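You operate a simulated robot arm through the tools that you are given. There is no shell and no other tool.

Carry out the task below with a simulated two-armed robot. There is one attempt and no reset: what you move stays moved.

TASK
Pick up the black brush with one hand, pass it to the other hand and put it on the door end of the plank table.

Only the result counts: the job must be done as asked and must still hold three seconds after the hand-in. Knocking over, shifting, dropping, spilling or breaking anything else fails it.

THE ROBOT
Two 7-joint arms with two-finger parallel grippers on one trunk, on a base that moves. Base frame: it is fixed to the floor where the robot stands at the start and does not move with it; the origin is under the middle of the robot, x ahead of it, y to its left, z up. Lengths are in cm, angles in rad, forces in N, time in s.
The left shoulder is at the start at [2, 17, 117.8], the right one opposite. With the tool pointing down near the work surface each hand reaches from about 10 to 64 cm from the robot's upright axis, wherever it stands, measured 20 degrees to its own side. Places, roughly: black brush (3x3x10 cm) [150, 0, 80]; door end of the plank table [240, 190, 70]. Payload 3.8 kg a hand.
Tool frame (each hand has its own): the origin (TCP) lies between the finger pads and is the grasp point; the fingertips stand 3 cm ahead of it; z points along the fingers, y is the line along which they close. Largest opening 11 cm; finger width 2, thickness 1; the body of the gripper, 4.8 by 11.2 cm, starts 5.5 cm behind the TCP.
Orientation is told as [roll, pitch, yaw] about the base's x, y, z axes, in that order, counted from this pose: with the fingers straight down and closing along the base's y, the tool's x points along the base's -x, its y along +y and its z along -z.

THE INTERFACE
- The arms move only by the tool nudge_tool. It takes "left_increments", "right_increments" or both (then of equal length, played together; a hand with none holds still); each is a list of rows, each an object of numbers (a shift or turn left out is 0, a gripper value left out holds the last): "dx", "dy", "dz": the shift along the tool's x, y, z in units of 300 mm (1.0 is 300 mm); "ax", "ay", "az": the turn, a rotation vector about the tool's x, y, z in units of 60 degrees (1.0 is 60 degrees); "hand": the gripper command, from -1 (shut) to 1 (fully open), values between in proportion. In form: [{"dx": .., "dy": .., "dz": .., "ax": .., "ay": .., "az": .., "hand": ..}, ...]. A call has 1 to 20 rows; each row is the pose to reach, as a shift and turn from the pose commanded when the call began, along the tool's axes at that moment. A call with a number of a shift or a turn outside -1 to 1 is refused whole. Rows are played at 5 a second. More than 5 cm and 0.15 rad between two rows, or a gripper value outside its range, and nothing of the call is played. Where a pose cannot be reached the arm comes as near as it can. A force on the tool above 40 N (or 10 N above the force at the start of the call, whichever is more), or a blocked arm, ends the call early, and 0.2 s more pass. The fingers move at their own pace (about 7.2 cm/s each) and stop on an object; they squeeze with about 23 N. The grip force told is the motor's: it shows also when the fingers shut on nothing. Time passes only in rows, and 0.2 s behind the last, so rows that repeat a pose let the fingers close. The reply holds the time, the measured pose of the TCP, the force on the tool along the base axes, the opening and the grip force, in the units named above and with some noise, with the torque about the TCP (base axes, N m) and any sound that the robot's microphone picked up.
- Cameras (640 x 400 px; columns grow to the right, rows downward): "scene" is now at [11.24, -1.09, 134.23]; the picture's right is [-0.11, -0.99, 0.00], its down [-0.45, 0.05, -0.89] and it looks along [0.89, -0.10, -0.45] (base axes); focal length 295 px, centre (320, 200). "left" rides on the left gripper at [7.2, -1.7, -10.3] in its tool frame; the picture's right is [0.23, 0.97, 0.00], its down [-0.76, 0.18, -0.62] and it looks along [-0.61, 0.14, 0.78] (tool axes); focal length 222 px, centre (320, 200). "right" rides on the right gripper at [7.2, 1.7, -10.3] in its tool frame; the picture's right is [-0.23, 0.97, 0.00], its down [-0.76, -0.18, -0.62] and it looks along [-0.61, -0.14, 0.78] (tool axes); focal length 222 px, centre (320, 200). There is no depth. A picture from a camera that has moved, and an enlarged one, comes with that camera's place and axes in the base frame and with its lens.
- snapshot(camera): a new picture of that camera. The clock stands still meanwhile.
- raise_lower(by): moves the trunk up (or, below 0, down) by that many cm; the arms and the scene camera ride with it, the base frame stays. It gives what a move gives, with no picture.
- roll_base(legs): drives the robot by 1 to 6 legs, each [ahead, turn to the left] in cm and rad, along the robot's own axes; the way and the turn of a leg run together, so that a leg with both is an arc; at most 150 cm and 3.142 rad a leg. The arms and the cameras ride along, it lands a little off, and it stops where it bumps. It gives what a move gives.
- head_to(pan, tilt): turns the head with the scene camera to pan (to the left, within 1.396 rad either way) and tilt (down, from -0.506 to 1.204), counted from straight ahead of the robot. It gives what a move gives.
- close_up(camera, box): a new picture of the part [left, top, right, bottom] of that camera's present view, enlarged. The clock stands still meanwhile.
- sign_off(): hands the job in; it is judged then, once.

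Nothing tells you exact positions but the pictures and the camera data. Unless the task says otherwise, let go and move clear before handing in.

The tools are called after "Request:" as name(argument=value, ...) on one line, values as JSON. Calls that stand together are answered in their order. nudge_tool: Moves the arms, as the interface text tells. Its arguments: {"type":"object","properties":{"left_increments":{"type":"array","items":{"type":"object","properties":{"dx":{"type":"number"},"dy":{"type":"number"},"dz":{"type":"number"},"ax":{"type":"number"},"ay":{"type":"number"},"az":{"type":"number"},"hand":{"type":"number"}}}},"right_increments":{"type":"array","items":{"type":"object","properties":{"dx":{"type":"number"},"dy":{"type":"number"},"dz":{"type":"number"},"ax":{"type":"number"},"ay":{"type":"number"},"az":{"type":"number"},"hand":{"type":"number"}}}}},"required":[]} The other tools are called the same way: raise_lower (by) moves the trunk up or down; roll_base (legs) drives the base; head_to (pan, tilt) turns the head that bears the scene camera; snapshot (camera) takes a picture; close_up (camera, box) takes an enlarged picture of a part of a camera's view; sign_off () hands the job in.

At the start:

```text
clock: 0.0
left_ee_pos: [47.61, 17.76, 102.81]
left_ee_rot: [0.0, 0.001, 0.0]
left_force: [1.1, 0.2, 0.1]
left_ft_torque: [0.03, 0.0, -0.01]
left_gripper_width: 11.0
left_gripper_force: 0.1
right_ee_pos: [51.84, -26.9, 102.75]
right_ee_rot: [-0.001, 0.001, -0.001]
right_force: [-0.2, -0.3, -0.2]
right_ft_torque: [0.01, 0.02, 0.03]
right_gripper_width: 10.98
right_gripper_force: 0.0
trunk travel left (down, up): [-27.5, 29.5]
robot x, y, heading: [-0.27, 0.13, 0.004]
head pan, tilt (commanded): [-0.115, 0.471]
```

scene: 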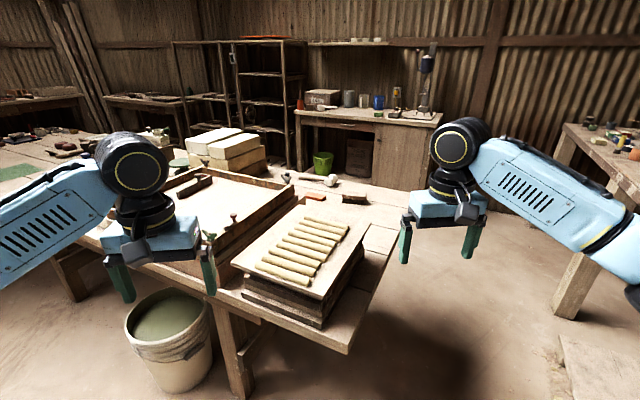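
right: 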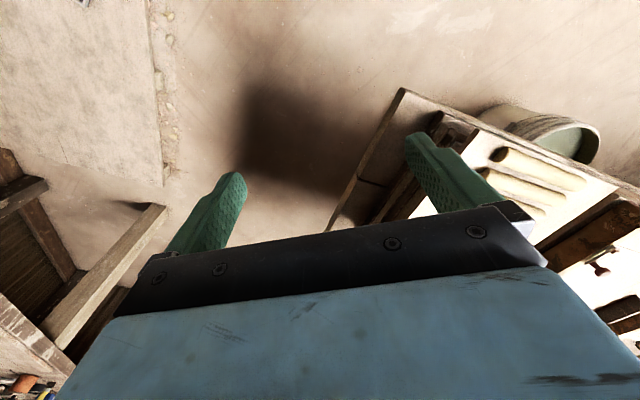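
left: 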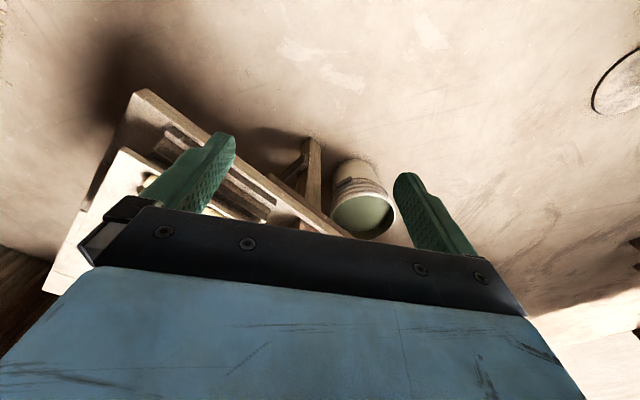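

I see a workbench ahead with boards, white rods and several small dark items near its far end; the black brush should be somewhere around the far right part of this table. I'll look closer before moving anything.

Request:
close_up(camera="scene", box=[240, 140, 440, 265])

Request:
close_up(camera="scene", box=[0, 60, 320, 260])

Request:
head_to(pan=0.7, tilt=0.35)

```text
3.20 times, centred on (340, 202) of scene
camera zoom: at [11.24, -1.09, 134.23], right [-0.11, -0.99, 0.0], down [-0.45, 0.05, -0.89], along [0.89, -0.1, -0.45], focal length 944 px, centre (256, 192)
```

zoom: 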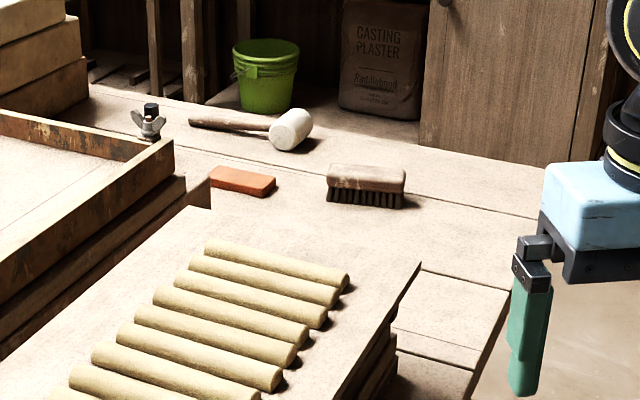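

```text
2.00 times, centred on (160, 160) of scene
camera zoom: at [11.24, -1.09, 134.23], right [-0.11, -0.99, 0.0], down [-0.45, 0.05, -0.89], along [0.89, -0.1, -0.45], focal length 590 px, centre (640, 280)
```

zoom: 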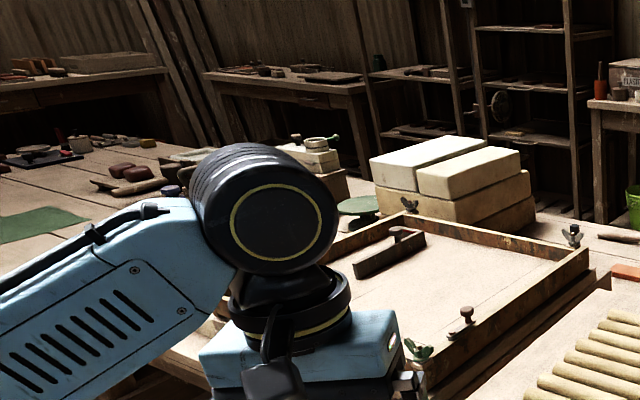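

```text
clock: 1.1
left_ee_pos: [47.81, 17.81, 102.77]
left_ee_rot: [-0.001, 0.001, 0.001]
left_force: [0.7, 0.4, 0.0]
left_ft_torque: [0.04, 0.04, -0.01]
left_gripper_width: 10.99
left_gripper_force: 0.1
right_ee_pos: [51.84, -26.92, 102.92]
right_ee_rot: [0.0, 0.001, 0.001]
right_force: [0.0, 1.0, -0.1]
right_ft_torque: [-0.03, 0.01, 0.02]
right_gripper_width: 11.0
right_gripper_force: 0.0
trunk travel left (down, up): [-27.5, 29.5]
robot x, y, heading: [-0.13, -0.2, 0.0]
head pan, tilt (commanded): [0.7, 0.351]
```

The bench ahead holds a wood-backed brush with dark bristles on its far right, near a mallet and an orange block; the plank table seems to be the one on the left. I'll look in that direction now and check for other brush candidates.

Request:
snapshot(camera="scene")

```text
taken
camera scene: at [9.28, 5.95, 135.34], right [0.64, -0.77, 0.0], down [-0.26, -0.22, -0.94], along [0.72, 0.6, -0.34], focal length 295 px, centre (320, 200)
```

scene: 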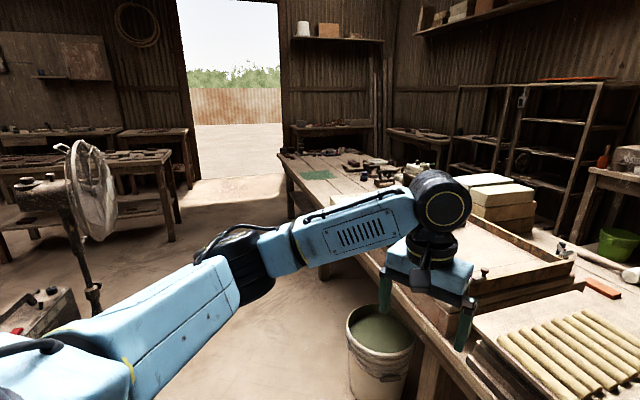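

The long plank table runs from the bench end in front of me off to the left toward the doorway, with a green mat at its door end. I'll zoom in on that end and the clutter to rule out another brush.

Request:
close_up(camera="scene", box=[260, 120, 460, 245])

Request:
close_up(camera="scene", box=[440, 160, 640, 285])

Request:
head_to(pan=-0.2, tilt=0.6)

Request:
snapshot(camera="scene")

```text
3.20 times, centred on (360, 182) of scene
camera zoom: at [9.28, 5.95, 135.34], right [0.64, -0.77, 0.0], down [-0.26, -0.22, -0.94], along [0.72, 0.6, -0.34], focal length 944 px, centre (192, 256)
```

zoom: 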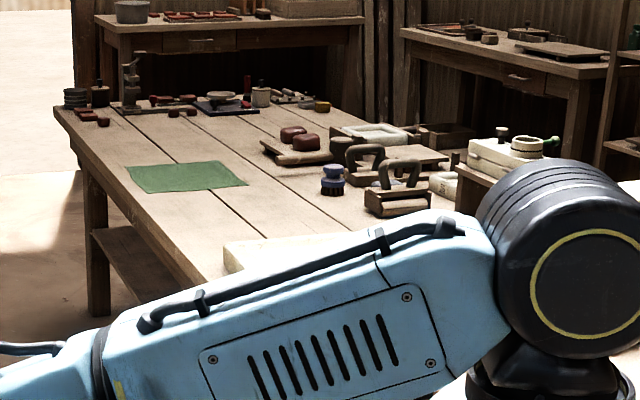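

```text
3.20 times, centred on (540, 222) of scene
camera zoom: at [9.28, 5.95, 135.34], right [0.64, -0.77, 0.0], down [-0.26, -0.22, -0.94], along [0.72, 0.6, -0.34], focal length 944 px, centre (-384, 128)
```

zoom: 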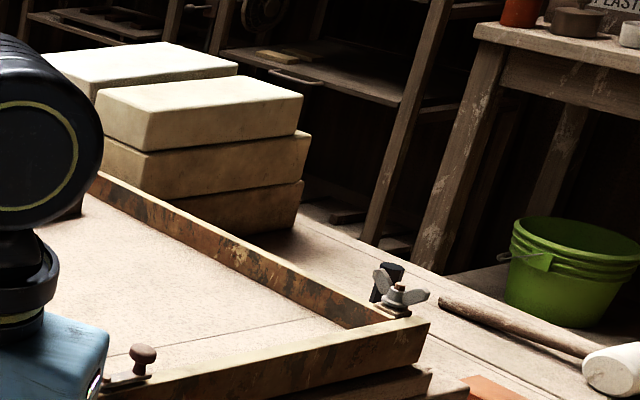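

```text
clock: 2.3
left_ee_pos: [47.62, 17.86, 102.87]
left_ee_rot: [0.001, 0.0, -0.002]
left_force: [-0.1, -0.5, -0.6]
left_ft_torque: [-0.02, 0.0, 0.03]
left_gripper_width: 11.02
left_gripper_force: 0.0
right_ee_pos: [51.9, -26.96, 102.88]
right_ee_rot: [-0.001, -0.002, -0.002]
right_force: [-0.1, 0.6, 0.0]
right_ft_torque: [-0.01, 0.03, 0.02]
right_gripper_width: 10.98
right_gripper_force: 0.0
trunk travel left (down, up): [-27.5, 29.5]
robot x, y, heading: [-0.19, -0.14, 0.005]
head pan, tilt (commanded): [-0.201, 0.6]
```

```text
taken
camera scene: at [10.81, -1.79, 133.06], right [-0.2, -0.98, 0.0], down [-0.55, 0.11, -0.83], along [0.81, -0.16, -0.56], focal length 295 px, centre (320, 200)
```

scene: 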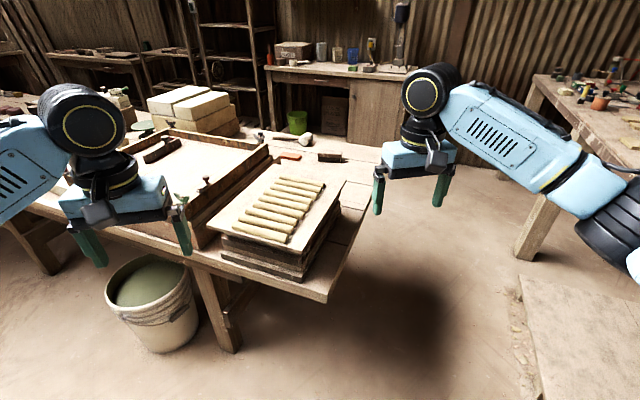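

Behind the wing nut at the tray's far corner there is a small black upright object exactly where [150, 0, 80] projects, so that may be the black brush (the wood-backed one is elsewhere). I'll zoom in tightly.

Request:
close_up(camera="scene", box=[225, 115, 305, 165])

Request:
close_up(camera="scene", box=[285, 125, 365, 175])

Request:
close_up(camera="scene", box=[140, 120, 240, 182])

```text
8.00 times, centred on (265, 140) of scene
camera zoom: at [10.81, -1.79, 133.06], right [-0.2, -0.98, 0.0], down [-0.55, 0.11, -0.83], along [0.81, -0.16, -0.56], focal length 2359 px, centre (760, 680)
```

zoom: 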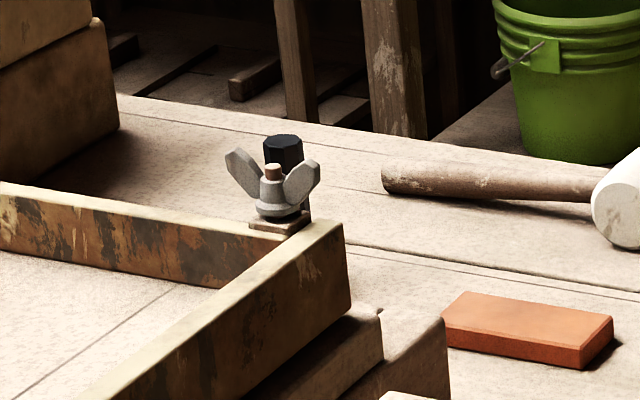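

```text
8.00 times, centred on (325, 150) of scene
camera zoom: at [10.81, -1.79, 133.06], right [-0.2, -0.98, 0.0], down [-0.55, 0.11, -0.83], along [0.81, -0.16, -0.56], focal length 2359 px, centre (280, 600)
```

zoom: 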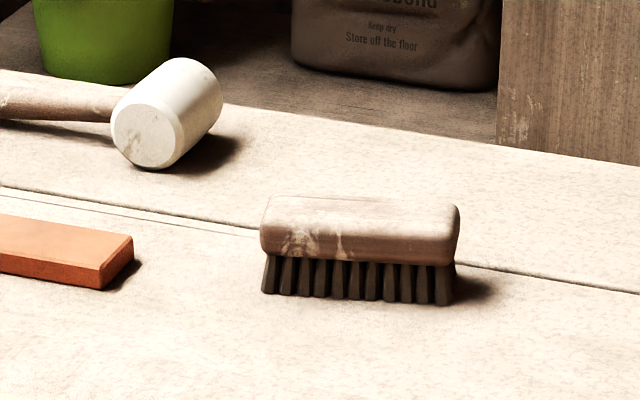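

```text
6.40 times, centred on (190, 151) of scene
camera zoom: at [10.81, -1.79, 133.06], right [-0.2, -0.98, 0.0], down [-0.55, 0.11, -0.83], along [0.81, -0.16, -0.56], focal length 1887 px, centre (1152, 514)
```

zoom: 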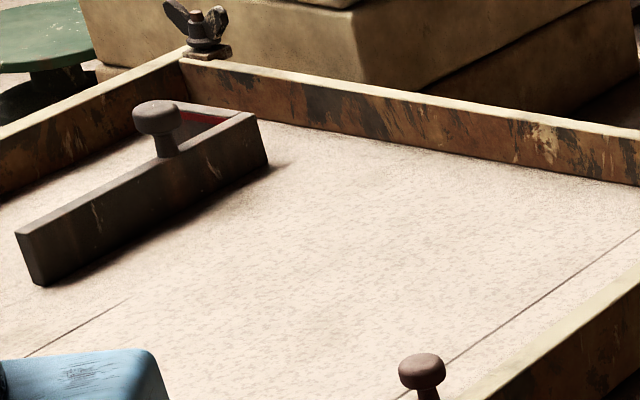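

The black upright object behind the tray's corner wing nut projects right at [150, 0, 80], so I take that as the black brush, standing on the table about 25 cm from its far long edge. I plan to reach it from the far aisle, so I'll check the robot's own footprint and the corridor on the right first.

Request:
head_to(pan=-1.0, tilt=0.6)

Request:
snapshot(camera="scene")

Request:
head_to(pan=0.0, tilt=1.2)

Request:
snapshot(camera="scene")

Request:
head_to(pan=-0.6, tilt=0.3)

Request:
snapshot(camera="scene")

```text
clock: 3.5
left_ee_pos: [47.75, 17.77, 102.91]
left_ee_rot: [0.001, -0.001, 0.001]
left_force: [-0.5, -0.7, 0.1]
left_ft_torque: [0.02, 0.03, 0.01]
left_gripper_width: 10.99
left_gripper_force: 0.2
right_ee_pos: [51.84, -26.9, 102.78]
right_ee_rot: [-0.001, -0.001, -0.001]
right_force: [0.1, 0.2, -0.8]
right_ft_torque: [0.0, -0.02, 0.0]
right_gripper_width: 11.0
right_gripper_force: 0.1
trunk travel left (down, up): [-27.5, 29.5]
robot x, y, heading: [0.29, 0.02, 0.0]
head pan, tilt (commanded): [-1.0, 0.6]
```

```text
taken
camera scene: at [6.93, -7.47, 133.06], right [-0.84, -0.54, 0.0], down [-0.31, 0.48, -0.83], along [0.45, -0.69, -0.56], focal length 295 px, centre (320, 200)
```

scene: 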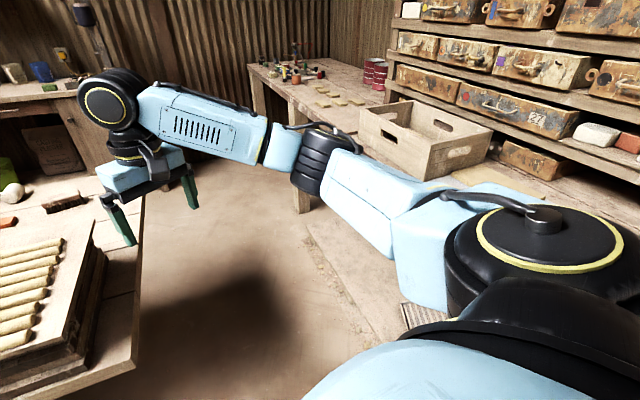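

```text
clock: 4.7
left_ee_pos: [47.65, 17.87, 102.77]
left_ee_rot: [-0.001, 0.001, 0.0]
left_force: [0.3, -0.6, -0.9]
left_ft_torque: [0.02, 0.03, 0.0]
left_gripper_width: 11.01
left_gripper_force: 0.0
right_ee_pos: [51.73, -26.84, 102.79]
right_ee_rot: [0.0, 0.002, 0.0]
right_force: [-0.4, -0.1, 0.2]
right_ft_torque: [-0.01, -0.01, 0.03]
right_gripper_width: 11.0
right_gripper_force: 0.1
trunk travel left (down, up): [-27.5, 29.5]
robot x, y, heading: [0.05, 0.61, -0.0]
head pan, tilt (commanded): [0.0, 1.201]
```

```text
taken
camera scene: at [7.74, -0.05, 128.6], right [0.0, -1.0, 0.0], down [-0.93, 0.0, -0.36], along [0.36, 0.0, -0.93], focal length 295 px, centre (320, 200)
```

scene: 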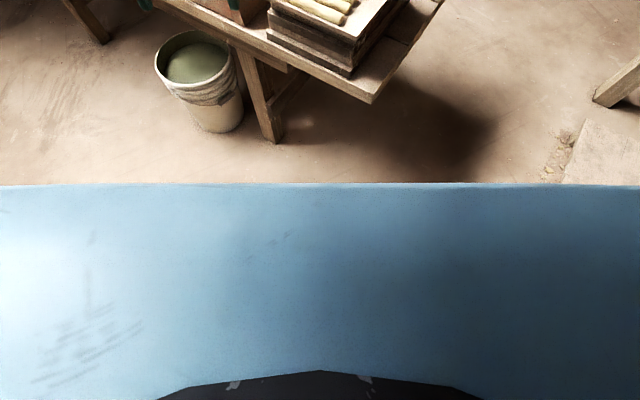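

```text
clock: 5.9
left_ee_pos: [47.68, 17.82, 102.79]
left_ee_rot: [-0.001, 0.001, -0.001]
left_force: [0.3, -0.7, -1.1]
left_ft_torque: [0.0, -0.01, -0.03]
left_gripper_width: 11.01
left_gripper_force: 0.0
right_ee_pos: [51.84, -26.84, 102.86]
right_ee_rot: [0.0, 0.0, 0.0]
right_force: [0.4, -1.3, 0.6]
right_ft_torque: [0.01, -0.01, 0.01]
right_gripper_width: 11.0
right_gripper_force: 0.1
trunk travel left (down, up): [-27.5, 29.5]
robot x, y, heading: [-0.16, -0.22, -0.003]
head pan, tilt (commanded): [-0.6, 0.3]
```

```text
taken
camera scene: at [9.86, -5.31, 135.8], right [-0.56, -0.83, 0.0], down [-0.24, 0.17, -0.96], along [0.79, -0.54, -0.3], focal length 295 px, centre (320, 200)
```

scene: 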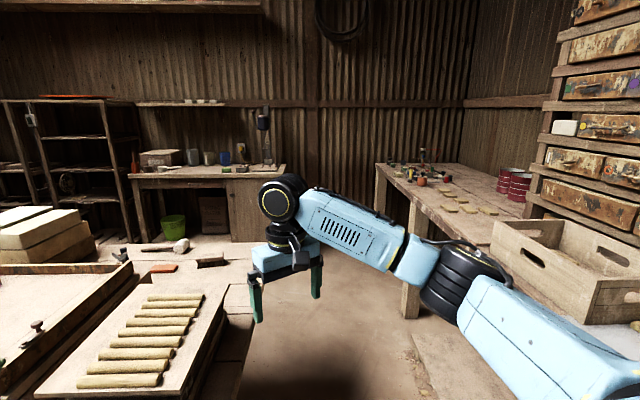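

The corridor between the table's near end and the right-hand bench looks roughly 80 cm wide, so I want to see the robot's own base footprint before driving through. I'll tilt the right hand back so its camera looks at the base.

Request:
nudge_tool(right_increments=[{"ay": 0.135}, {"ay": 0.27}, {"ay": 0.405}, {"ay": 0.54}, {"ay": 0.675}, {"ay": 0.81}, {"ay": 0.945}])

Request:
snapshot(camera="right")

```text
clock: 7.5
left_ee_pos: [47.67, 18.12, 102.82]
left_ee_rot: [-0.002, -0.001, 0.001]
left_force: [-0.7, -0.5, 0.1]
left_ft_torque: [-0.05, -0.01, 0.02]
left_gripper_width: 10.99
left_gripper_force: 0.1
right_ee_pos: [43.27, -23.0, 102.5]
right_ee_rot: [-0.002, 0.981, 0.0]
right_force: [-0.6, 1.0, 1.1]
right_ft_torque: [0.0, -0.01, 0.06]
right_gripper_width: 10.97
right_gripper_force: 0.1
right hand out of reach, approached as far as the arm can: row 5, 6, 7
trunk travel left (down, up): [-27.5, 29.5]
robot x, y, heading: [0.02, -0.09, -0.005]
head pan, tilt (commanded): [-0.6, 0.3]
```

```text
taken
camera right: at [47.73, -21.17, 114.22], right [0.12, 0.97, -0.19], down [0.94, -0.18, -0.29], along [-0.31, -0.14, -0.94], focal length 222 px, centre (320, 200)
```

right: 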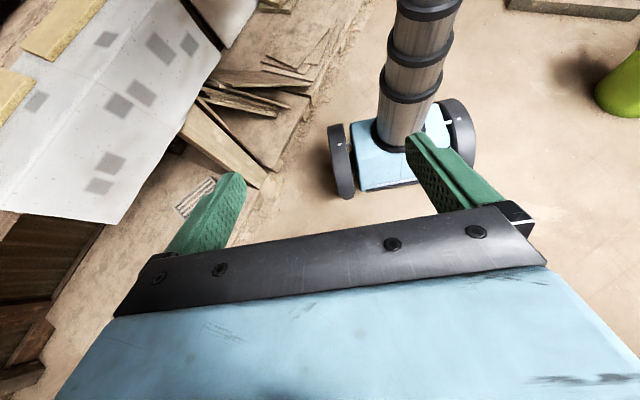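

The base is small (two wheels about 55–60 cm apart around a thin column), so it should fit through the ~80 cm corridor. I'll put the right hand back, raise the trunk so the arms clear everything, and drive the first part.

Request:
nudge_tool(right_increments=[{"ay": -0.135}, {"ay": -0.27}, {"ay": -0.405}, {"ay": -0.54}, {"ay": -0.675}, {"ay": -0.81}, {"ay": -0.945}])

Request:
raise_lower(by=25)

Request:
roll_base(legs=[[0, -0.98]])

Request:
head_to(pan=0.2, tilt=0.75)

Request:
snapshot(camera="scene")

```text
clock: 9.1
left_ee_pos: [47.7, 17.71, 102.77]
left_ee_rot: [0.0, 0.001, 0.0]
left_force: [0.1, -0.6, -1.0]
left_ft_torque: [0.02, 0.03, -0.03]
left_gripper_width: 10.99
left_gripper_force: 0.1
right_ee_pos: [43.26, -23.02, 102.4]
right_ee_rot: [0.0, -0.004, 0.0]
right_force: [-0.1, -0.8, -0.5]
right_ft_torque: [-0.01, 0.02, 0.01]
right_gripper_width: 10.99
right_gripper_force: 0.0
trunk travel left (down, up): [-27.5, 29.5]
robot x, y, heading: [-0.13, 0.14, -0.001]
head pan, tilt (commanded): [-0.6, 0.3]
```

```text
clock: 11.7
left_ee_pos: [47.63, 17.78, 127.8]
left_ee_rot: [0.0, 0.001, -0.002]
left_force: [0.9, 0.5, 0.6]
left_ft_torque: [-0.02, 0.01, -0.02]
left_gripper_width: 11.0
left_gripper_force: 0.0
right_ee_pos: [43.27, -23.1, 127.46]
right_ee_rot: [-0.001, 0.002, 0.0]
right_force: [-1.0, 1.0, -1.0]
right_ft_torque: [-0.03, 0.0, 0.02]
right_gripper_width: 10.99
right_gripper_force: 0.1
trunk travel left (down, up): [-52.5, 4.5]
robot x, y, heading: [-0.3, 0.04, 0.003]
head pan, tilt (commanded): [-0.6, 0.3]
```

```text
clock: 14.6
left_ee_pos: [41.58, -29.43, 127.8]
left_ee_rot: [0.001, 0.001, -0.972]
left_force: [0.2, -0.3, 0.7]
left_ft_torque: [-0.01, 0.01, 0.01]
left_gripper_width: 11.0
left_gripper_force: 0.0
right_ee_pos: [5.24, -48.8, 127.4]
right_ee_rot: [-0.001, 0.0, -0.971]
right_force: [-0.8, -0.5, -0.5]
right_ft_torque: [0.0, 0.01, -0.01]
right_gripper_width: 10.99
right_gripper_force: 0.1
trunk travel left (down, up): [-52.5, 4.5]
robot x, y, heading: [-0.11, 0.21, -0.972]
head pan, tilt (commanded): [-0.6, 0.3]
```

```text
clock: 15.7
left_ee_pos: [41.47, -29.4, 127.81]
left_ee_rot: [0.0, 0.001, -0.971]
left_force: [-0.3, 0.5, 0.8]
left_ft_torque: [0.04, 0.01, 0.0]
left_gripper_width: 11.02
left_gripper_force: 0.0
right_ee_pos: [5.4, -48.77, 127.51]
right_ee_rot: [-0.001, 0.001, -0.973]
right_force: [0.4, -0.3, 0.3]
right_ft_torque: [-0.01, 0.01, -0.02]
right_gripper_width: 11.0
right_gripper_force: 0.0
trunk travel left (down, up): [-52.5, 4.5]
robot x, y, heading: [-0.29, 0.22, -0.973]
head pan, tilt (commanded): [0.201, 0.75]
```

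```text
taken
camera scene: at [7.17, -7.56, 156.78], right [-0.7, -0.72, 0.0], down [-0.49, 0.48, -0.73], along [0.52, -0.51, -0.68], focal length 295 px, centre (320, 200)
```

scene: 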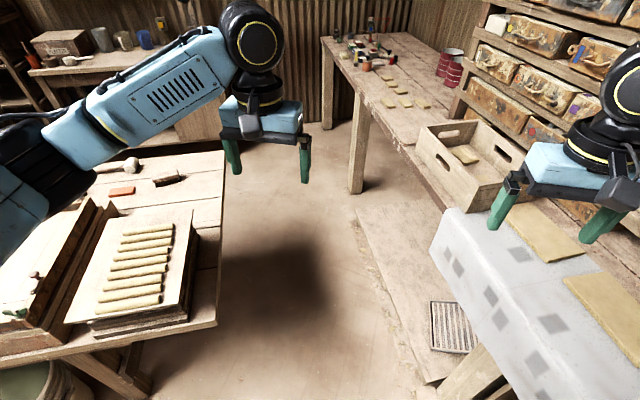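

The view confirms the corridor: the table end lies from about [57,-12] to [136,-64], the bench front is about 84 cm from it. I'll drive down the middle, stepwise.

Request:
roll_base(legs=[[54, 0]])

Request:
roll_base(legs=[[0, 0.4]])

Request:
head_to(pan=0.3, tilt=0.85)

Request:
snapshot(camera="scene")

```text
clock: 18.8
left_ee_pos: [71.69, -73.88, 127.84]
left_ee_rot: [0.0, 0.001, -0.973]
left_force: [-0.7, 1.3, -0.1]
left_ft_torque: [-0.02, 0.0, 0.02]
left_gripper_width: 11.0
left_gripper_force: 0.1
right_ee_pos: [35.42, -93.28, 127.39]
right_ee_rot: [0.0, 0.0, -0.976]
right_force: [-0.1, -0.2, 0.4]
right_ft_torque: [0.0, 0.03, -0.01]
right_gripper_width: 11.01
right_gripper_force: 0.1
trunk travel left (down, up): [-52.5, 4.5]
robot x, y, heading: [30.26, -44.45, -0.974]
head pan, tilt (commanded): [0.201, 0.75]
```

```text
clock: 20.4
left_ee_pos: [79.91, -55.44, 127.8]
left_ee_rot: [0.0, 0.001, -0.577]
left_force: [0.0, 0.2, 0.3]
left_ft_torque: [-0.02, 0.01, -0.01]
left_gripper_width: 10.99
left_gripper_force: 0.0
right_ee_pos: [53.93, -87.32, 127.49]
right_ee_rot: [0.002, 0.0, -0.575]
right_force: [0.4, 0.9, 0.2]
right_ft_torque: [-0.03, 0.0, -0.01]
right_gripper_width: 11.04
right_gripper_force: 0.2
trunk travel left (down, up): [-52.5, 4.5]
robot x, y, heading: [30.19, -44.25, -0.582]
head pan, tilt (commanded): [0.201, 0.75]
```

```text
clock: 21.1
left_ee_pos: [80.03, -55.46, 127.77]
left_ee_rot: [0.0, 0.002, -0.574]
left_force: [-0.4, 0.7, 0.0]
left_ft_torque: [0.03, 0.0, 0.02]
left_gripper_width: 10.98
left_gripper_force: 0.0
right_ee_pos: [53.96, -87.39, 127.42]
right_ee_rot: [-0.001, 0.0, -0.576]
right_force: [-1.1, -0.1, -1.1]
right_ft_torque: [0.0, 0.01, -0.02]
right_gripper_width: 11.0
right_gripper_force: 0.1
trunk travel left (down, up): [-52.5, 4.5]
robot x, y, heading: [30.35, -44.79, -0.575]
head pan, tilt (commanded): [0.3, 0.85]
```

```text
taken
camera scene: at [39.56, -47.76, 155.97], right [-0.27, -0.96, 0.0], down [-0.72, 0.2, -0.66], along [0.64, -0.18, -0.75], focal length 295 px, centre (320, 200)
```

scene: 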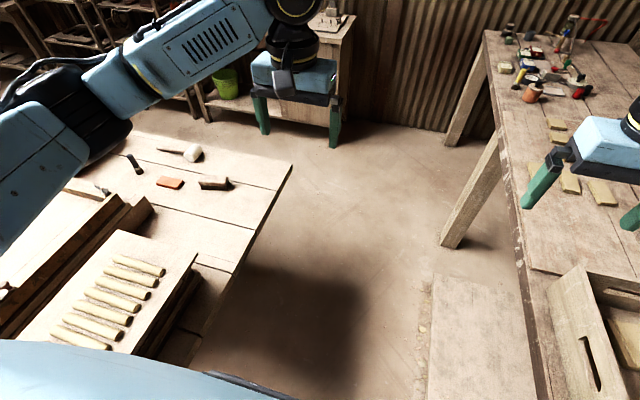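

Now there's an unobstructed view of a black upright item at the table's far part. I'll zoom in on it.

Request:
close_up(camera="scene", box=[90, 130, 186, 190])

Request:
close_up(camera="scene", box=[60, 120, 300, 270])

```text
6.67 times, centred on (138, 160) of scene
camera zoom: at [39.56, -47.76, 155.97], right [-0.27, -0.96, 0.0], down [-0.72, 0.2, -0.66], along [0.64, -0.18, -0.75], focal length 1966 px, centre (1533, 467)
```

zoom: 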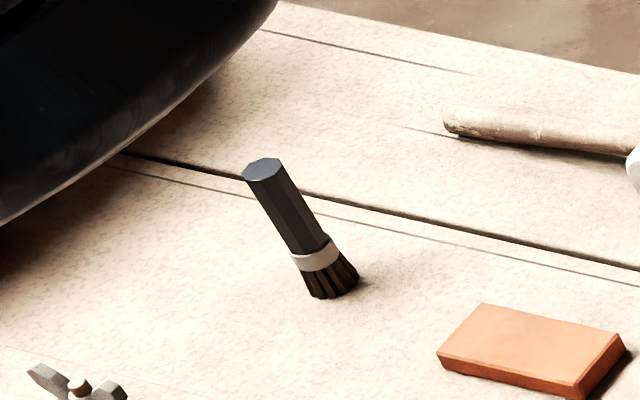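

```text
2.67 times, centred on (180, 195) of scene
camera zoom: at [39.56, -47.76, 155.97], right [-0.27, -0.96, 0.0], down [-0.72, 0.2, -0.66], along [0.64, -0.18, -0.75], focal length 786 px, centre (693, 213)
```

zoom: 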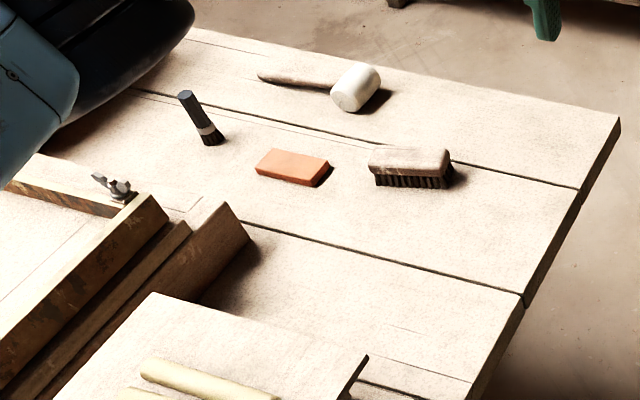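

The black brush is clear: an upright round brush with a black octagonal handle, standing on its bristles at about [147, 0.5], from z=70 (table top) to z=80, with at least 12 cm of free space around. I'll drive down the corridor and around to the far side.

Request:
roll_base(legs=[[75, 0]])

Request:
roll_base(legs=[[75, 0]])

Request:
snapshot(camera="scene")

```text
clock: 25.2
left_ee_pos: [142.69, -97.16, 127.74]
left_ee_rot: [0.0, -0.001, -0.584]
left_force: [0.9, -0.1, 0.1]
left_ft_torque: [-0.05, -0.02, 0.0]
left_gripper_width: 11.02
left_gripper_force: 0.1
right_ee_pos: [116.77, -128.85, 127.45]
right_ee_rot: [0.001, 0.0, -0.581]
right_force: [1.4, 0.6, 0.4]
right_ft_torque: [0.02, 0.02, 0.01]
right_gripper_width: 10.98
right_gripper_force: 0.0
trunk travel left (down, up): [-52.5, 4.5]
robot x, y, heading: [93.31, -85.54, -0.586]
head pan, tilt (commanded): [0.3, 0.85]
```

```text
clock: 29.3
left_ee_pos: [205.66, -137.87, 127.83]
left_ee_rot: [0.001, 0.0, -0.579]
left_force: [0.1, 0.0, 0.1]
left_ft_torque: [-0.04, 0.03, 0.0]
left_gripper_width: 10.98
left_gripper_force: 0.1
right_ee_pos: [179.61, -169.73, 127.29]
right_ee_rot: [0.001, 0.001, -0.576]
right_force: [0.3, -0.3, 0.0]
right_ft_torque: [-0.01, 0.01, -0.02]
right_gripper_width: 11.01
right_gripper_force: 0.0
trunk travel left (down, up): [-52.5, 4.5]
robot x, y, heading: [155.85, -126.83, -0.57]
head pan, tilt (commanded): [0.3, 0.85]
```

```text
taken
camera scene: at [165.25, -130.14, 155.97], right [-0.27, -0.96, 0.0], down [-0.72, 0.21, -0.66], along [0.63, -0.18, -0.75], focal length 295 px, centre (320, 200)
```

scene: 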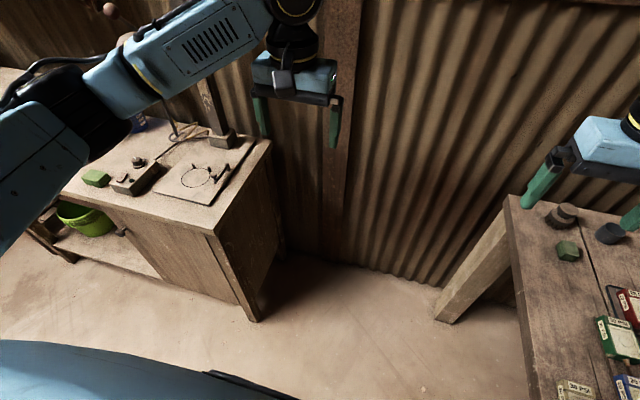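

I'm in the aisle beyond the table's end; the cabinet front lies about 1 m from the table's far edge, so I'll stay in the middle. Next: turn left and drive along the far side.

Request:
roll_base(legs=[[0, 1.568]])

Request:
head_to(pan=0.2, tilt=0.7)

Request:
snapshot(camera="scene")

```text
clock: 33.5
left_ee_pos: [167.36, -77.21, 127.78]
left_ee_rot: [-0.001, -0.001, 0.984]
left_force: [-1.1, 0.2, 0.5]
left_ft_torque: [0.03, -0.03, 0.0]
left_gripper_width: 11.0
left_gripper_force: 0.1
right_ee_pos: [199.13, -103.49, 127.35]
right_ee_rot: [-0.001, 0.0, 0.985]
right_force: [-0.6, -0.9, 0.1]
right_ft_torque: [0.0, 0.03, 0.02]
right_gripper_width: 10.99
right_gripper_force: 0.1
trunk travel left (down, up): [-52.5, 4.5]
robot x, y, heading: [155.84, -126.8, 0.984]
head pan, tilt (commanded): [0.3, 0.85]
```

```text
clock: 34.2
left_ee_pos: [167.48, -77.18, 127.73]
left_ee_rot: [0.0, 0.0, 0.985]
left_force: [0.0, -0.2, 0.2]
left_ft_torque: [0.0, 0.02, 0.01]
left_gripper_width: 11.0
left_gripper_force: 0.1
right_ee_pos: [199.08, -103.52, 127.48]
right_ee_rot: [0.001, 0.0, 0.985]
right_force: [0.1, 0.3, 0.3]
right_ft_torque: [0.0, 0.03, -0.04]
right_gripper_width: 11.03
right_gripper_force: 0.1
trunk travel left (down, up): [-52.5, 4.5]
robot x, y, heading: [155.75, -126.63, 0.984]
head pan, tilt (commanded): [0.201, 0.7]
```

```text
taken
camera scene: at [160.33, -117.23, 157.19], right [0.93, -0.38, 0.0], down [-0.24, -0.6, -0.76], along [0.29, 0.71, -0.64], focal length 295 px, centre (320, 200)
```

scene: 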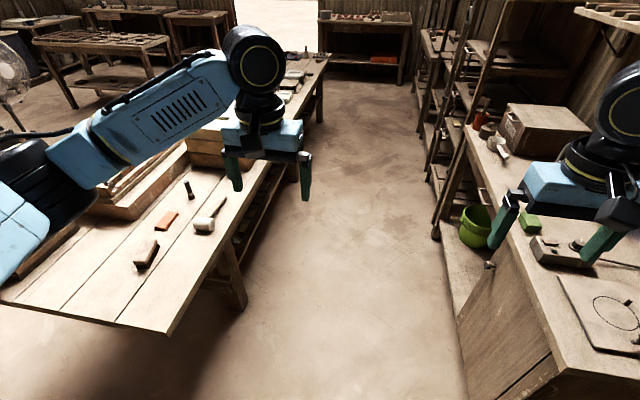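

The far aisle is clear all the way along. I'll drive level with the brush, then turn to face the table.

Request:
roll_base(legs=[[82, 0], [0, 1.584]])

Request:
head_to(pan=-0.2, tilt=0.8)

Request:
snapshot(camera="scene")

```text
clock: 42.4
left_ee_pos: [151.33, -48.08, 127.89]
left_ee_rot: [0.0, 0.0, 2.577]
left_force: [-0.1, 0.1, -0.5]
left_ft_torque: [-0.01, 0.0, -0.01]
left_gripper_width: 10.99
left_gripper_force: 0.0
right_ee_pos: [176.94, -16.03, 127.53]
right_ee_rot: [0.002, 0.0, 2.576]
right_force: [0.3, -0.1, -0.7]
right_ft_torque: [-0.04, 0.03, 0.0]
right_gripper_width: 11.0
right_gripper_force: 0.1
trunk travel left (down, up): [-52.5, 4.5]
robot x, y, heading: [200.57, -58.19, 2.577]
head pan, tilt (commanded): [0.201, 0.7]
```

```text
clock: 43.3
left_ee_pos: [151.35, -48.08, 127.72]
left_ee_rot: [0.001, 0.0, 2.575]
left_force: [-0.5, 0.8, -0.3]
left_ft_torque: [0.01, -0.01, 0.0]
left_gripper_width: 10.96
left_gripper_force: 0.0
right_ee_pos: [176.96, -16.04, 127.5]
right_ee_rot: [0.0, 0.003, 2.575]
right_force: [-0.1, -0.3, -0.5]
right_ft_torque: [0.03, 0.02, 0.03]
right_gripper_width: 10.98
right_gripper_force: 0.1
trunk travel left (down, up): [-52.5, 4.5]
robot x, y, heading: [201.06, -58.68, 2.579]
head pan, tilt (commanded): [-0.201, 0.799]
```

```text
taken
camera scene: at [193.62, -51.95, 156.37], right [0.69, 0.72, 0.0], down [0.52, -0.5, -0.7], along [-0.5, 0.48, -0.72], focal length 295 px, centre (320, 200)
```

scene: 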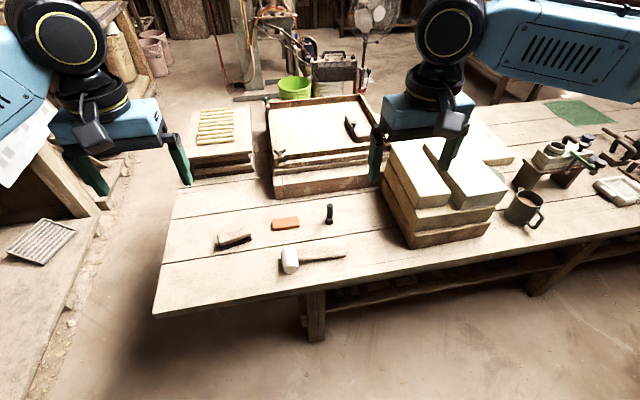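

The brush is visible between the orange block, the mallet and the plaster slab stack. I'll take a close-up to localise it precisely from this side.

Request:
close_up(camera="scene", box=[250, 180, 410, 280])

```text
4.00 times, centred on (330, 230) of scene
camera zoom: at [193.62, -51.95, 156.37], right [0.69, 0.72, 0.0], down [0.52, -0.5, -0.7], along [-0.5, 0.48, -0.72], focal length 1180 px, centre (280, 80)
```

zoom: 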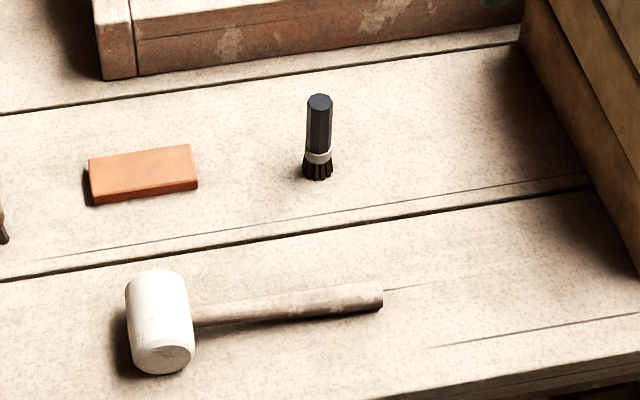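

Brush sits at about [144–147, 0.5] with top at z≈80. I'll move up to the table edge, lower the trunk back, and look with the right wrist camera.

Request:
roll_base(legs=[[25, 0]])

Request:
raise_lower(by=-22)

Request:
snapshot(camera="right")

Request:
snapshot(camera="scene")

```text
clock: 45.1
left_ee_pos: [130.53, -34.62, 127.78]
left_ee_rot: [-0.001, 0.0, 2.573]
left_force: [-0.3, 0.6, 0.3]
left_ft_torque: [0.01, 0.06, 0.04]
left_gripper_width: 10.98
left_gripper_force: 0.1
right_ee_pos: [156.26, -2.62, 127.43]
right_ee_rot: [0.001, -0.001, 2.576]
right_force: [-0.2, 0.4, 0.2]
right_ft_torque: [-0.02, 0.03, -0.01]
right_gripper_width: 10.99
right_gripper_force: 0.0
trunk travel left (down, up): [-52.5, 4.5]
robot x, y, heading: [180.21, -45.56, 2.568]
head pan, tilt (commanded): [-0.201, 0.799]
```

```text
clock: 47.4
left_ee_pos: [130.42, -34.62, 105.9]
left_ee_rot: [-0.002, 0.0, 2.572]
left_force: [0.5, -0.1, 1.0]
left_ft_torque: [-0.01, 0.01, -0.03]
left_gripper_width: 11.0
left_gripper_force: 0.0
right_ee_pos: [156.26, -2.64, 105.46]
right_ee_rot: [0.0, 0.001, 2.575]
right_force: [-0.2, -0.8, 0.2]
right_ft_torque: [-0.01, -0.01, -0.04]
right_gripper_width: 11.01
right_gripper_force: 0.0
trunk travel left (down, up): [-30.5, 26.5]
robot x, y, heading: [180.3, -45.58, 2.575]
head pan, tilt (commanded): [-0.201, 0.799]
```

```text
taken
camera right: at [161.4, -7.78, 115.71], right [-0.72, -0.7, 0.0], down [-0.55, 0.56, 0.62], along [-0.44, 0.45, -0.78], focal length 222 px, centre (320, 200)
```

right: 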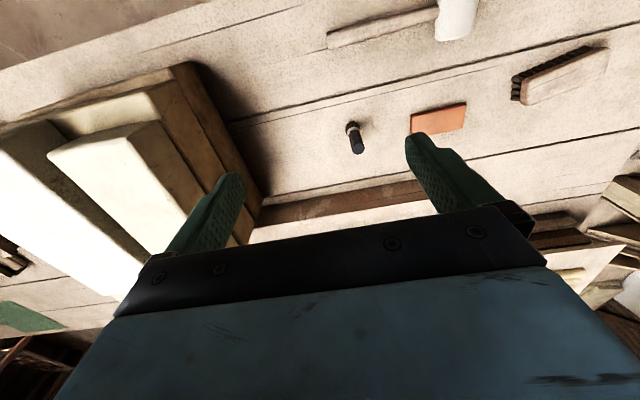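

```text
taken
camera scene: at [172.78, -38.63, 134.38], right [0.7, 0.72, 0.0], down [0.51, -0.5, -0.7], along [-0.5, 0.49, -0.72], focal length 295 px, centre (320, 200)
```

scene: 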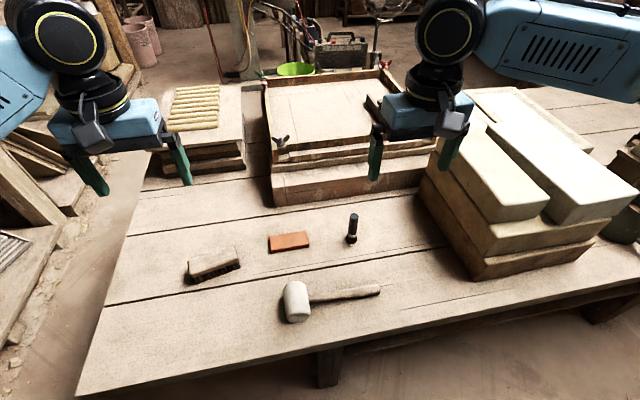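

Both cameras agree: the brush stands at about [144.9, -0.2], top z≈80. The slab stack near the robot's right side could be close to the right elbow when reaching, so I'll look at the elbow first.

Request:
head_to(pan=-0.75, tilt=0.75)

Request:
snapshot(camera="scene")

```text
clock: 48.4
left_ee_pos: [130.42, -34.58, 105.83]
left_ee_rot: [0.0, 0.0, 2.574]
left_force: [-0.4, 0.5, 0.2]
left_ft_torque: [0.0, 0.02, 0.03]
left_gripper_width: 11.0
left_gripper_force: 0.1
right_ee_pos: [156.25, -2.61, 105.44]
right_ee_rot: [0.0, 0.001, 2.575]
right_force: [-0.3, 0.0, -0.3]
right_ft_torque: [0.01, -0.02, 0.0]
right_gripper_width: 11.0
right_gripper_force: 0.0
trunk travel left (down, up): [-30.5, 26.5]
robot x, y, heading: [180.37, -45.69, 2.577]
head pan, tilt (commanded): [-0.75, 0.75]
```

```text
taken
camera scene: at [176.49, -36.21, 134.77], right [0.97, 0.25, 0.0], down [0.17, -0.66, -0.73], along [-0.18, 0.71, -0.68], focal length 295 px, centre (320, 200)
```

scene: 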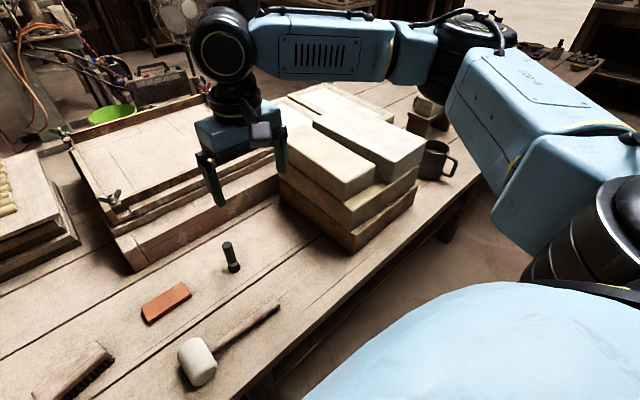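

The right elbow is well to the side at z≈122 and the slab stack tops out near z≈91. I'll raise the trunk a little for elbow clearance, move the right hand over the brush and go partway down, then check.

Request:
raise_lower(by=8)

Request:
nudge_tool(right_increments=[{"dx": -0.09, "dy": 0.034, "hand": 1}, {"dx": -0.18, "dy": 0.068}, {"dx": -0.27, "dy": 0.101}, {"dx": -0.3633, "dy": 0.1347}, {"dx": -0.3633, "dy": 0.1347, "dz": 0.13}, {"dx": -0.3633, "dy": 0.1347, "dz": 0.26}, {"dx": -0.3633, "dy": 0.1347, "dz": 0.39}, {"dx": -0.3633, "dy": 0.1347, "dz": 0.52}])

Request:
snapshot(camera="right")

Request:
snapshot(camera="scene")

```text
clock: 49.5
left_ee_pos: [130.47, -34.59, 113.86]
left_ee_rot: [-0.001, 0.001, 2.573]
left_force: [-0.4, 0.2, 0.5]
left_ft_torque: [0.04, -0.01, 0.02]
left_gripper_width: 10.99
left_gripper_force: 0.1
right_ee_pos: [156.13, -2.51, 113.34]
right_ee_rot: [0.001, 0.0, 2.573]
right_force: [0.0, -0.4, -0.1]
right_ft_torque: [-0.03, -0.01, 0.01]
right_gripper_width: 10.97
right_gripper_force: 0.1
trunk travel left (down, up): [-38.5, 18.5]
robot x, y, heading: [180.16, -45.29, 2.573]
head pan, tilt (commanded): [-0.75, 0.75]
```

```text
clock: 51.4
left_ee_pos: [130.5, -34.68, 113.81]
left_ee_rot: [-0.002, 0.001, 2.573]
left_force: [-0.6, -0.2, 0.3]
left_ft_torque: [0.0, -0.01, 0.0]
left_gripper_width: 10.99
left_gripper_force: 0.0
right_ee_pos: [144.86, -0.06, 97.89]
right_ee_rot: [0.001, 0.001, 2.574]
right_force: [-1.1, -0.1, -0.3]
right_ft_torque: [0.02, 0.01, 0.0]
right_gripper_width: 11.0
right_gripper_force: 0.1
trunk travel left (down, up): [-38.5, 18.5]
robot x, y, heading: [180.29, -45.03, 2.57]
head pan, tilt (commanded): [-0.75, 0.75]
```

```text
taken
camera right: at [150.09, -5.24, 108.11], right [-0.72, -0.7, 0.0], down [-0.55, 0.56, 0.62], along [-0.44, 0.45, -0.78], focal length 222 px, centre (320, 200)
```

right: 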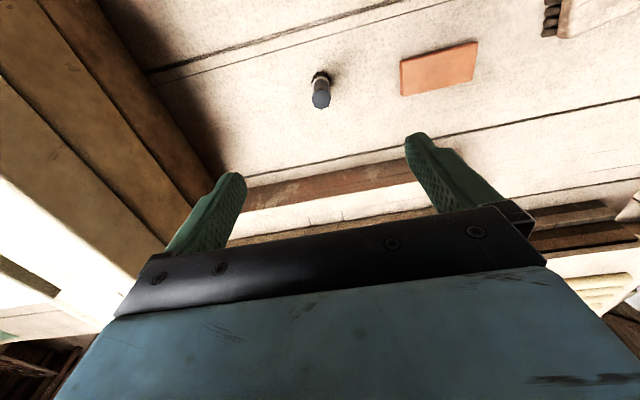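

```text
taken
camera scene: at [176.48, -36.21, 142.77], right [0.97, 0.25, 0.0], down [0.17, -0.66, -0.73], along [-0.18, 0.71, -0.68], focal length 295 px, centre (320, 200)
```

scene: 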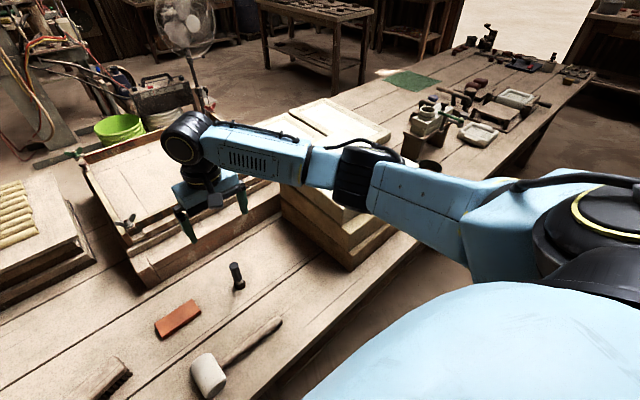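

Brush top projects to about [145.0, -0.4], nearly under the right TCP. I'll apply a small correction and lower to z≈79 so the fingertips straddle the top of the handle.

Request:
nudge_tool(right_increments=[{"dx": 0.005, "dy": 0.005, "dz": 0.12}, {"dx": 0.01, "dy": 0.01, "dz": 0.24}, {"dx": 0.01, "dy": 0.01, "dz": 0.36}, {"dx": 0.01, "dy": 0.01, "dz": 0.45}])

Request:
snapshot(camera="right")

Request:
snapshot(camera="scene")

```text
clock: 52.4
left_ee_pos: [130.46, -34.71, 113.72]
left_ee_rot: [0.001, 0.001, 2.571]
left_force: [-0.3, -0.5, 0.4]
left_ft_torque: [0.02, 0.01, -0.02]
left_gripper_width: 11.02
left_gripper_force: 0.0
right_ee_pos: [145.03, -0.37, 84.37]
right_ee_rot: [-0.002, -0.001, 2.573]
right_force: [-1.3, -0.1, 0.1]
right_ft_torque: [0.04, -0.04, 0.05]
right_gripper_width: 11.01
right_gripper_force: 0.1
trunk travel left (down, up): [-38.5, 18.5]
robot x, y, heading: [180.3, -45.39, 2.577]
head pan, tilt (commanded): [-0.75, 0.75]
```

```text
taken
camera right: at [150.22, -5.66, 94.58], right [-0.72, -0.7, 0.0], down [-0.55, 0.56, 0.62], along [-0.44, 0.45, -0.78], focal length 222 px, centre (320, 200)
```

right: 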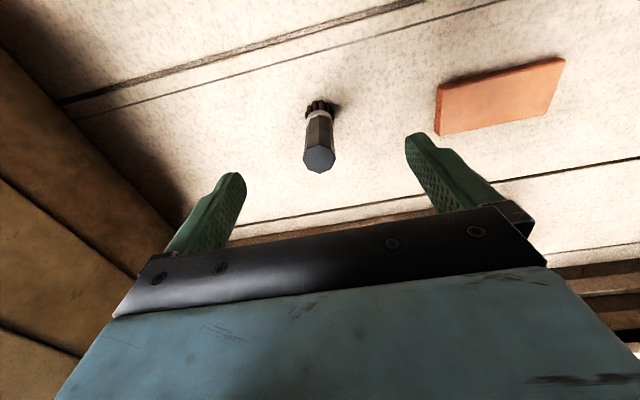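

```text
taken
camera scene: at [176.48, -36.23, 142.77], right [0.97, 0.25, 0.0], down [0.17, -0.66, -0.73], along [-0.18, 0.71, -0.68], focal length 295 px, centre (320, 200)
```

scene: 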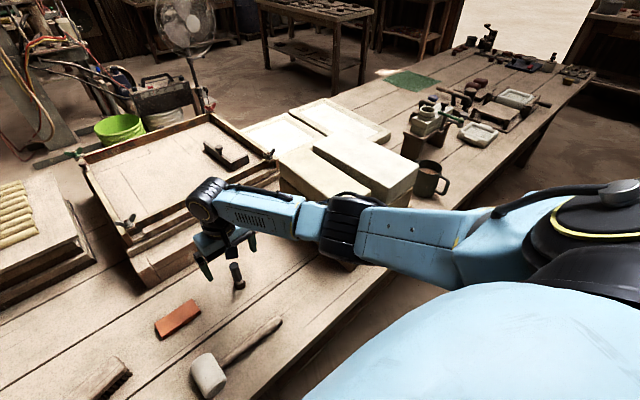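

The brush top lies midway between the fingertips. I'll lower the last 5 cm and close the right gripper.

Request:
nudge_tool(right_increments=[{"dz": 0.09}, {"dz": 0.175}, {"dz": 0.175}])

Request:
close_up(camera="scene", box=[170, 200, 330, 300])

Request:
snapshot(camera="right")

```text
clock: 53.1
left_ee_pos: [130.57, -34.65, 113.82]
left_ee_rot: [-0.001, 0.0, 2.572]
left_force: [0.0, 0.6, -0.3]
left_ft_torque: [-0.01, 0.03, 0.0]
left_gripper_width: 11.02
left_gripper_force: 0.0
right_ee_pos: [145.02, -0.65, 79.11]
right_ee_rot: [0.0, 0.0, 2.574]
right_force: [-0.5, 0.0, -0.3]
right_ft_torque: [0.04, -0.03, -0.03]
right_gripper_width: 10.99
right_gripper_force: 0.0
trunk travel left (down, up): [-38.5, 18.5]
robot x, y, heading: [180.54, -45.13, 2.573]
head pan, tilt (commanded): [-0.75, 0.75]
```

```text
4.00 times, centred on (250, 250) of scene
camera zoom: at [176.52, -36.2, 142.77], right [0.97, 0.25, 0.0], down [0.17, -0.66, -0.73], along [-0.18, 0.71, -0.68], focal length 1180 px, centre (600, 0)
```

zoom: 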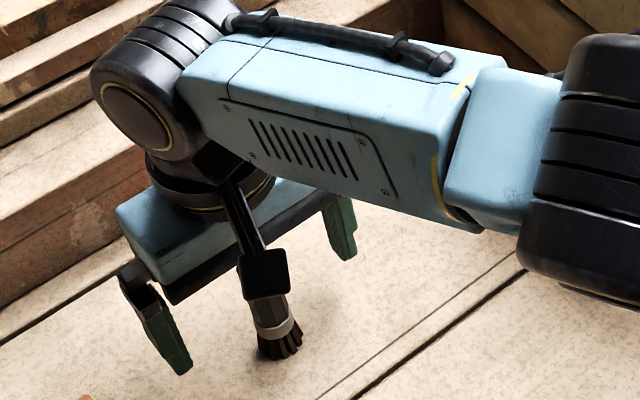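

```text
taken
camera right: at [150.17, -5.78, 89.37], right [-0.71, -0.7, 0.0], down [-0.55, 0.56, 0.62], along [-0.44, 0.45, -0.78], focal length 222 px, centre (320, 200)
```

right: 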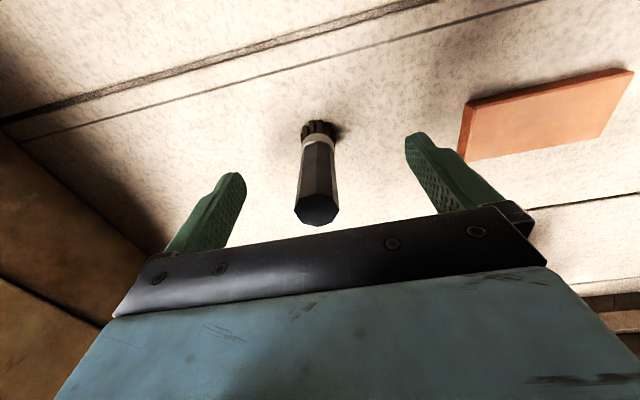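

The brush sits centred between the fingers, with its top slightly above the TCP. I'll raise 0.8 cm so more of the lower handle stays free for the other hand, then close.

Request:
nudge_tool(right_increments=[{"dz": -0.027, "dy": -0.01}, {"dz": -0.027, "dy": -0.01, "hand": -1}, {"dz": -0.027, "dy": -0.01, "hand": -1}, {"dz": -0.027, "dy": -0.01, "hand": -1}, {"dz": -0.027, "dy": -0.01, "hand": -1}, {"dz": -0.027, "dy": -0.01, "hand": -1}, {"dz": -0.027, "dy": -0.01, "hand": -1}])

Request:
snapshot(camera="right")

```text
clock: 54.8
left_ee_pos: [130.64, -34.57, 113.84]
left_ee_rot: [-0.001, -0.001, 2.573]
left_force: [0.3, 0.1, -0.3]
left_ft_torque: [0.01, 0.01, 0.01]
left_gripper_width: 11.02
left_gripper_force: 0.1
right_ee_pos: [145.2, -0.26, 79.85]
right_ee_rot: [-0.001, -0.001, 2.573]
right_force: [0.9, -0.2, -0.3]
right_ft_torque: [-0.03, -0.01, 0.0]
right_gripper_width: 2.28
right_gripper_force: 22.9
trunk travel left (down, up): [-38.5, 18.5]
robot x, y, heading: [180.43, -45.45, 2.57]
head pan, tilt (commanded): [-0.75, 0.75]
```

```text
taken
camera right: at [150.34, -5.51, 90.18], right [-0.72, -0.7, 0.0], down [-0.55, 0.56, 0.62], along [-0.44, 0.45, -0.78], focal length 222 px, centre (320, 200)
```

right: 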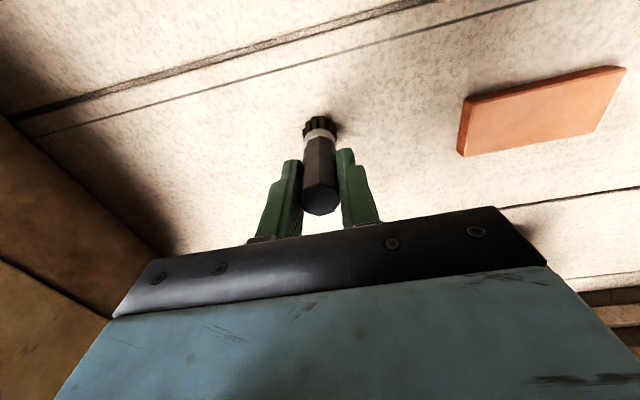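

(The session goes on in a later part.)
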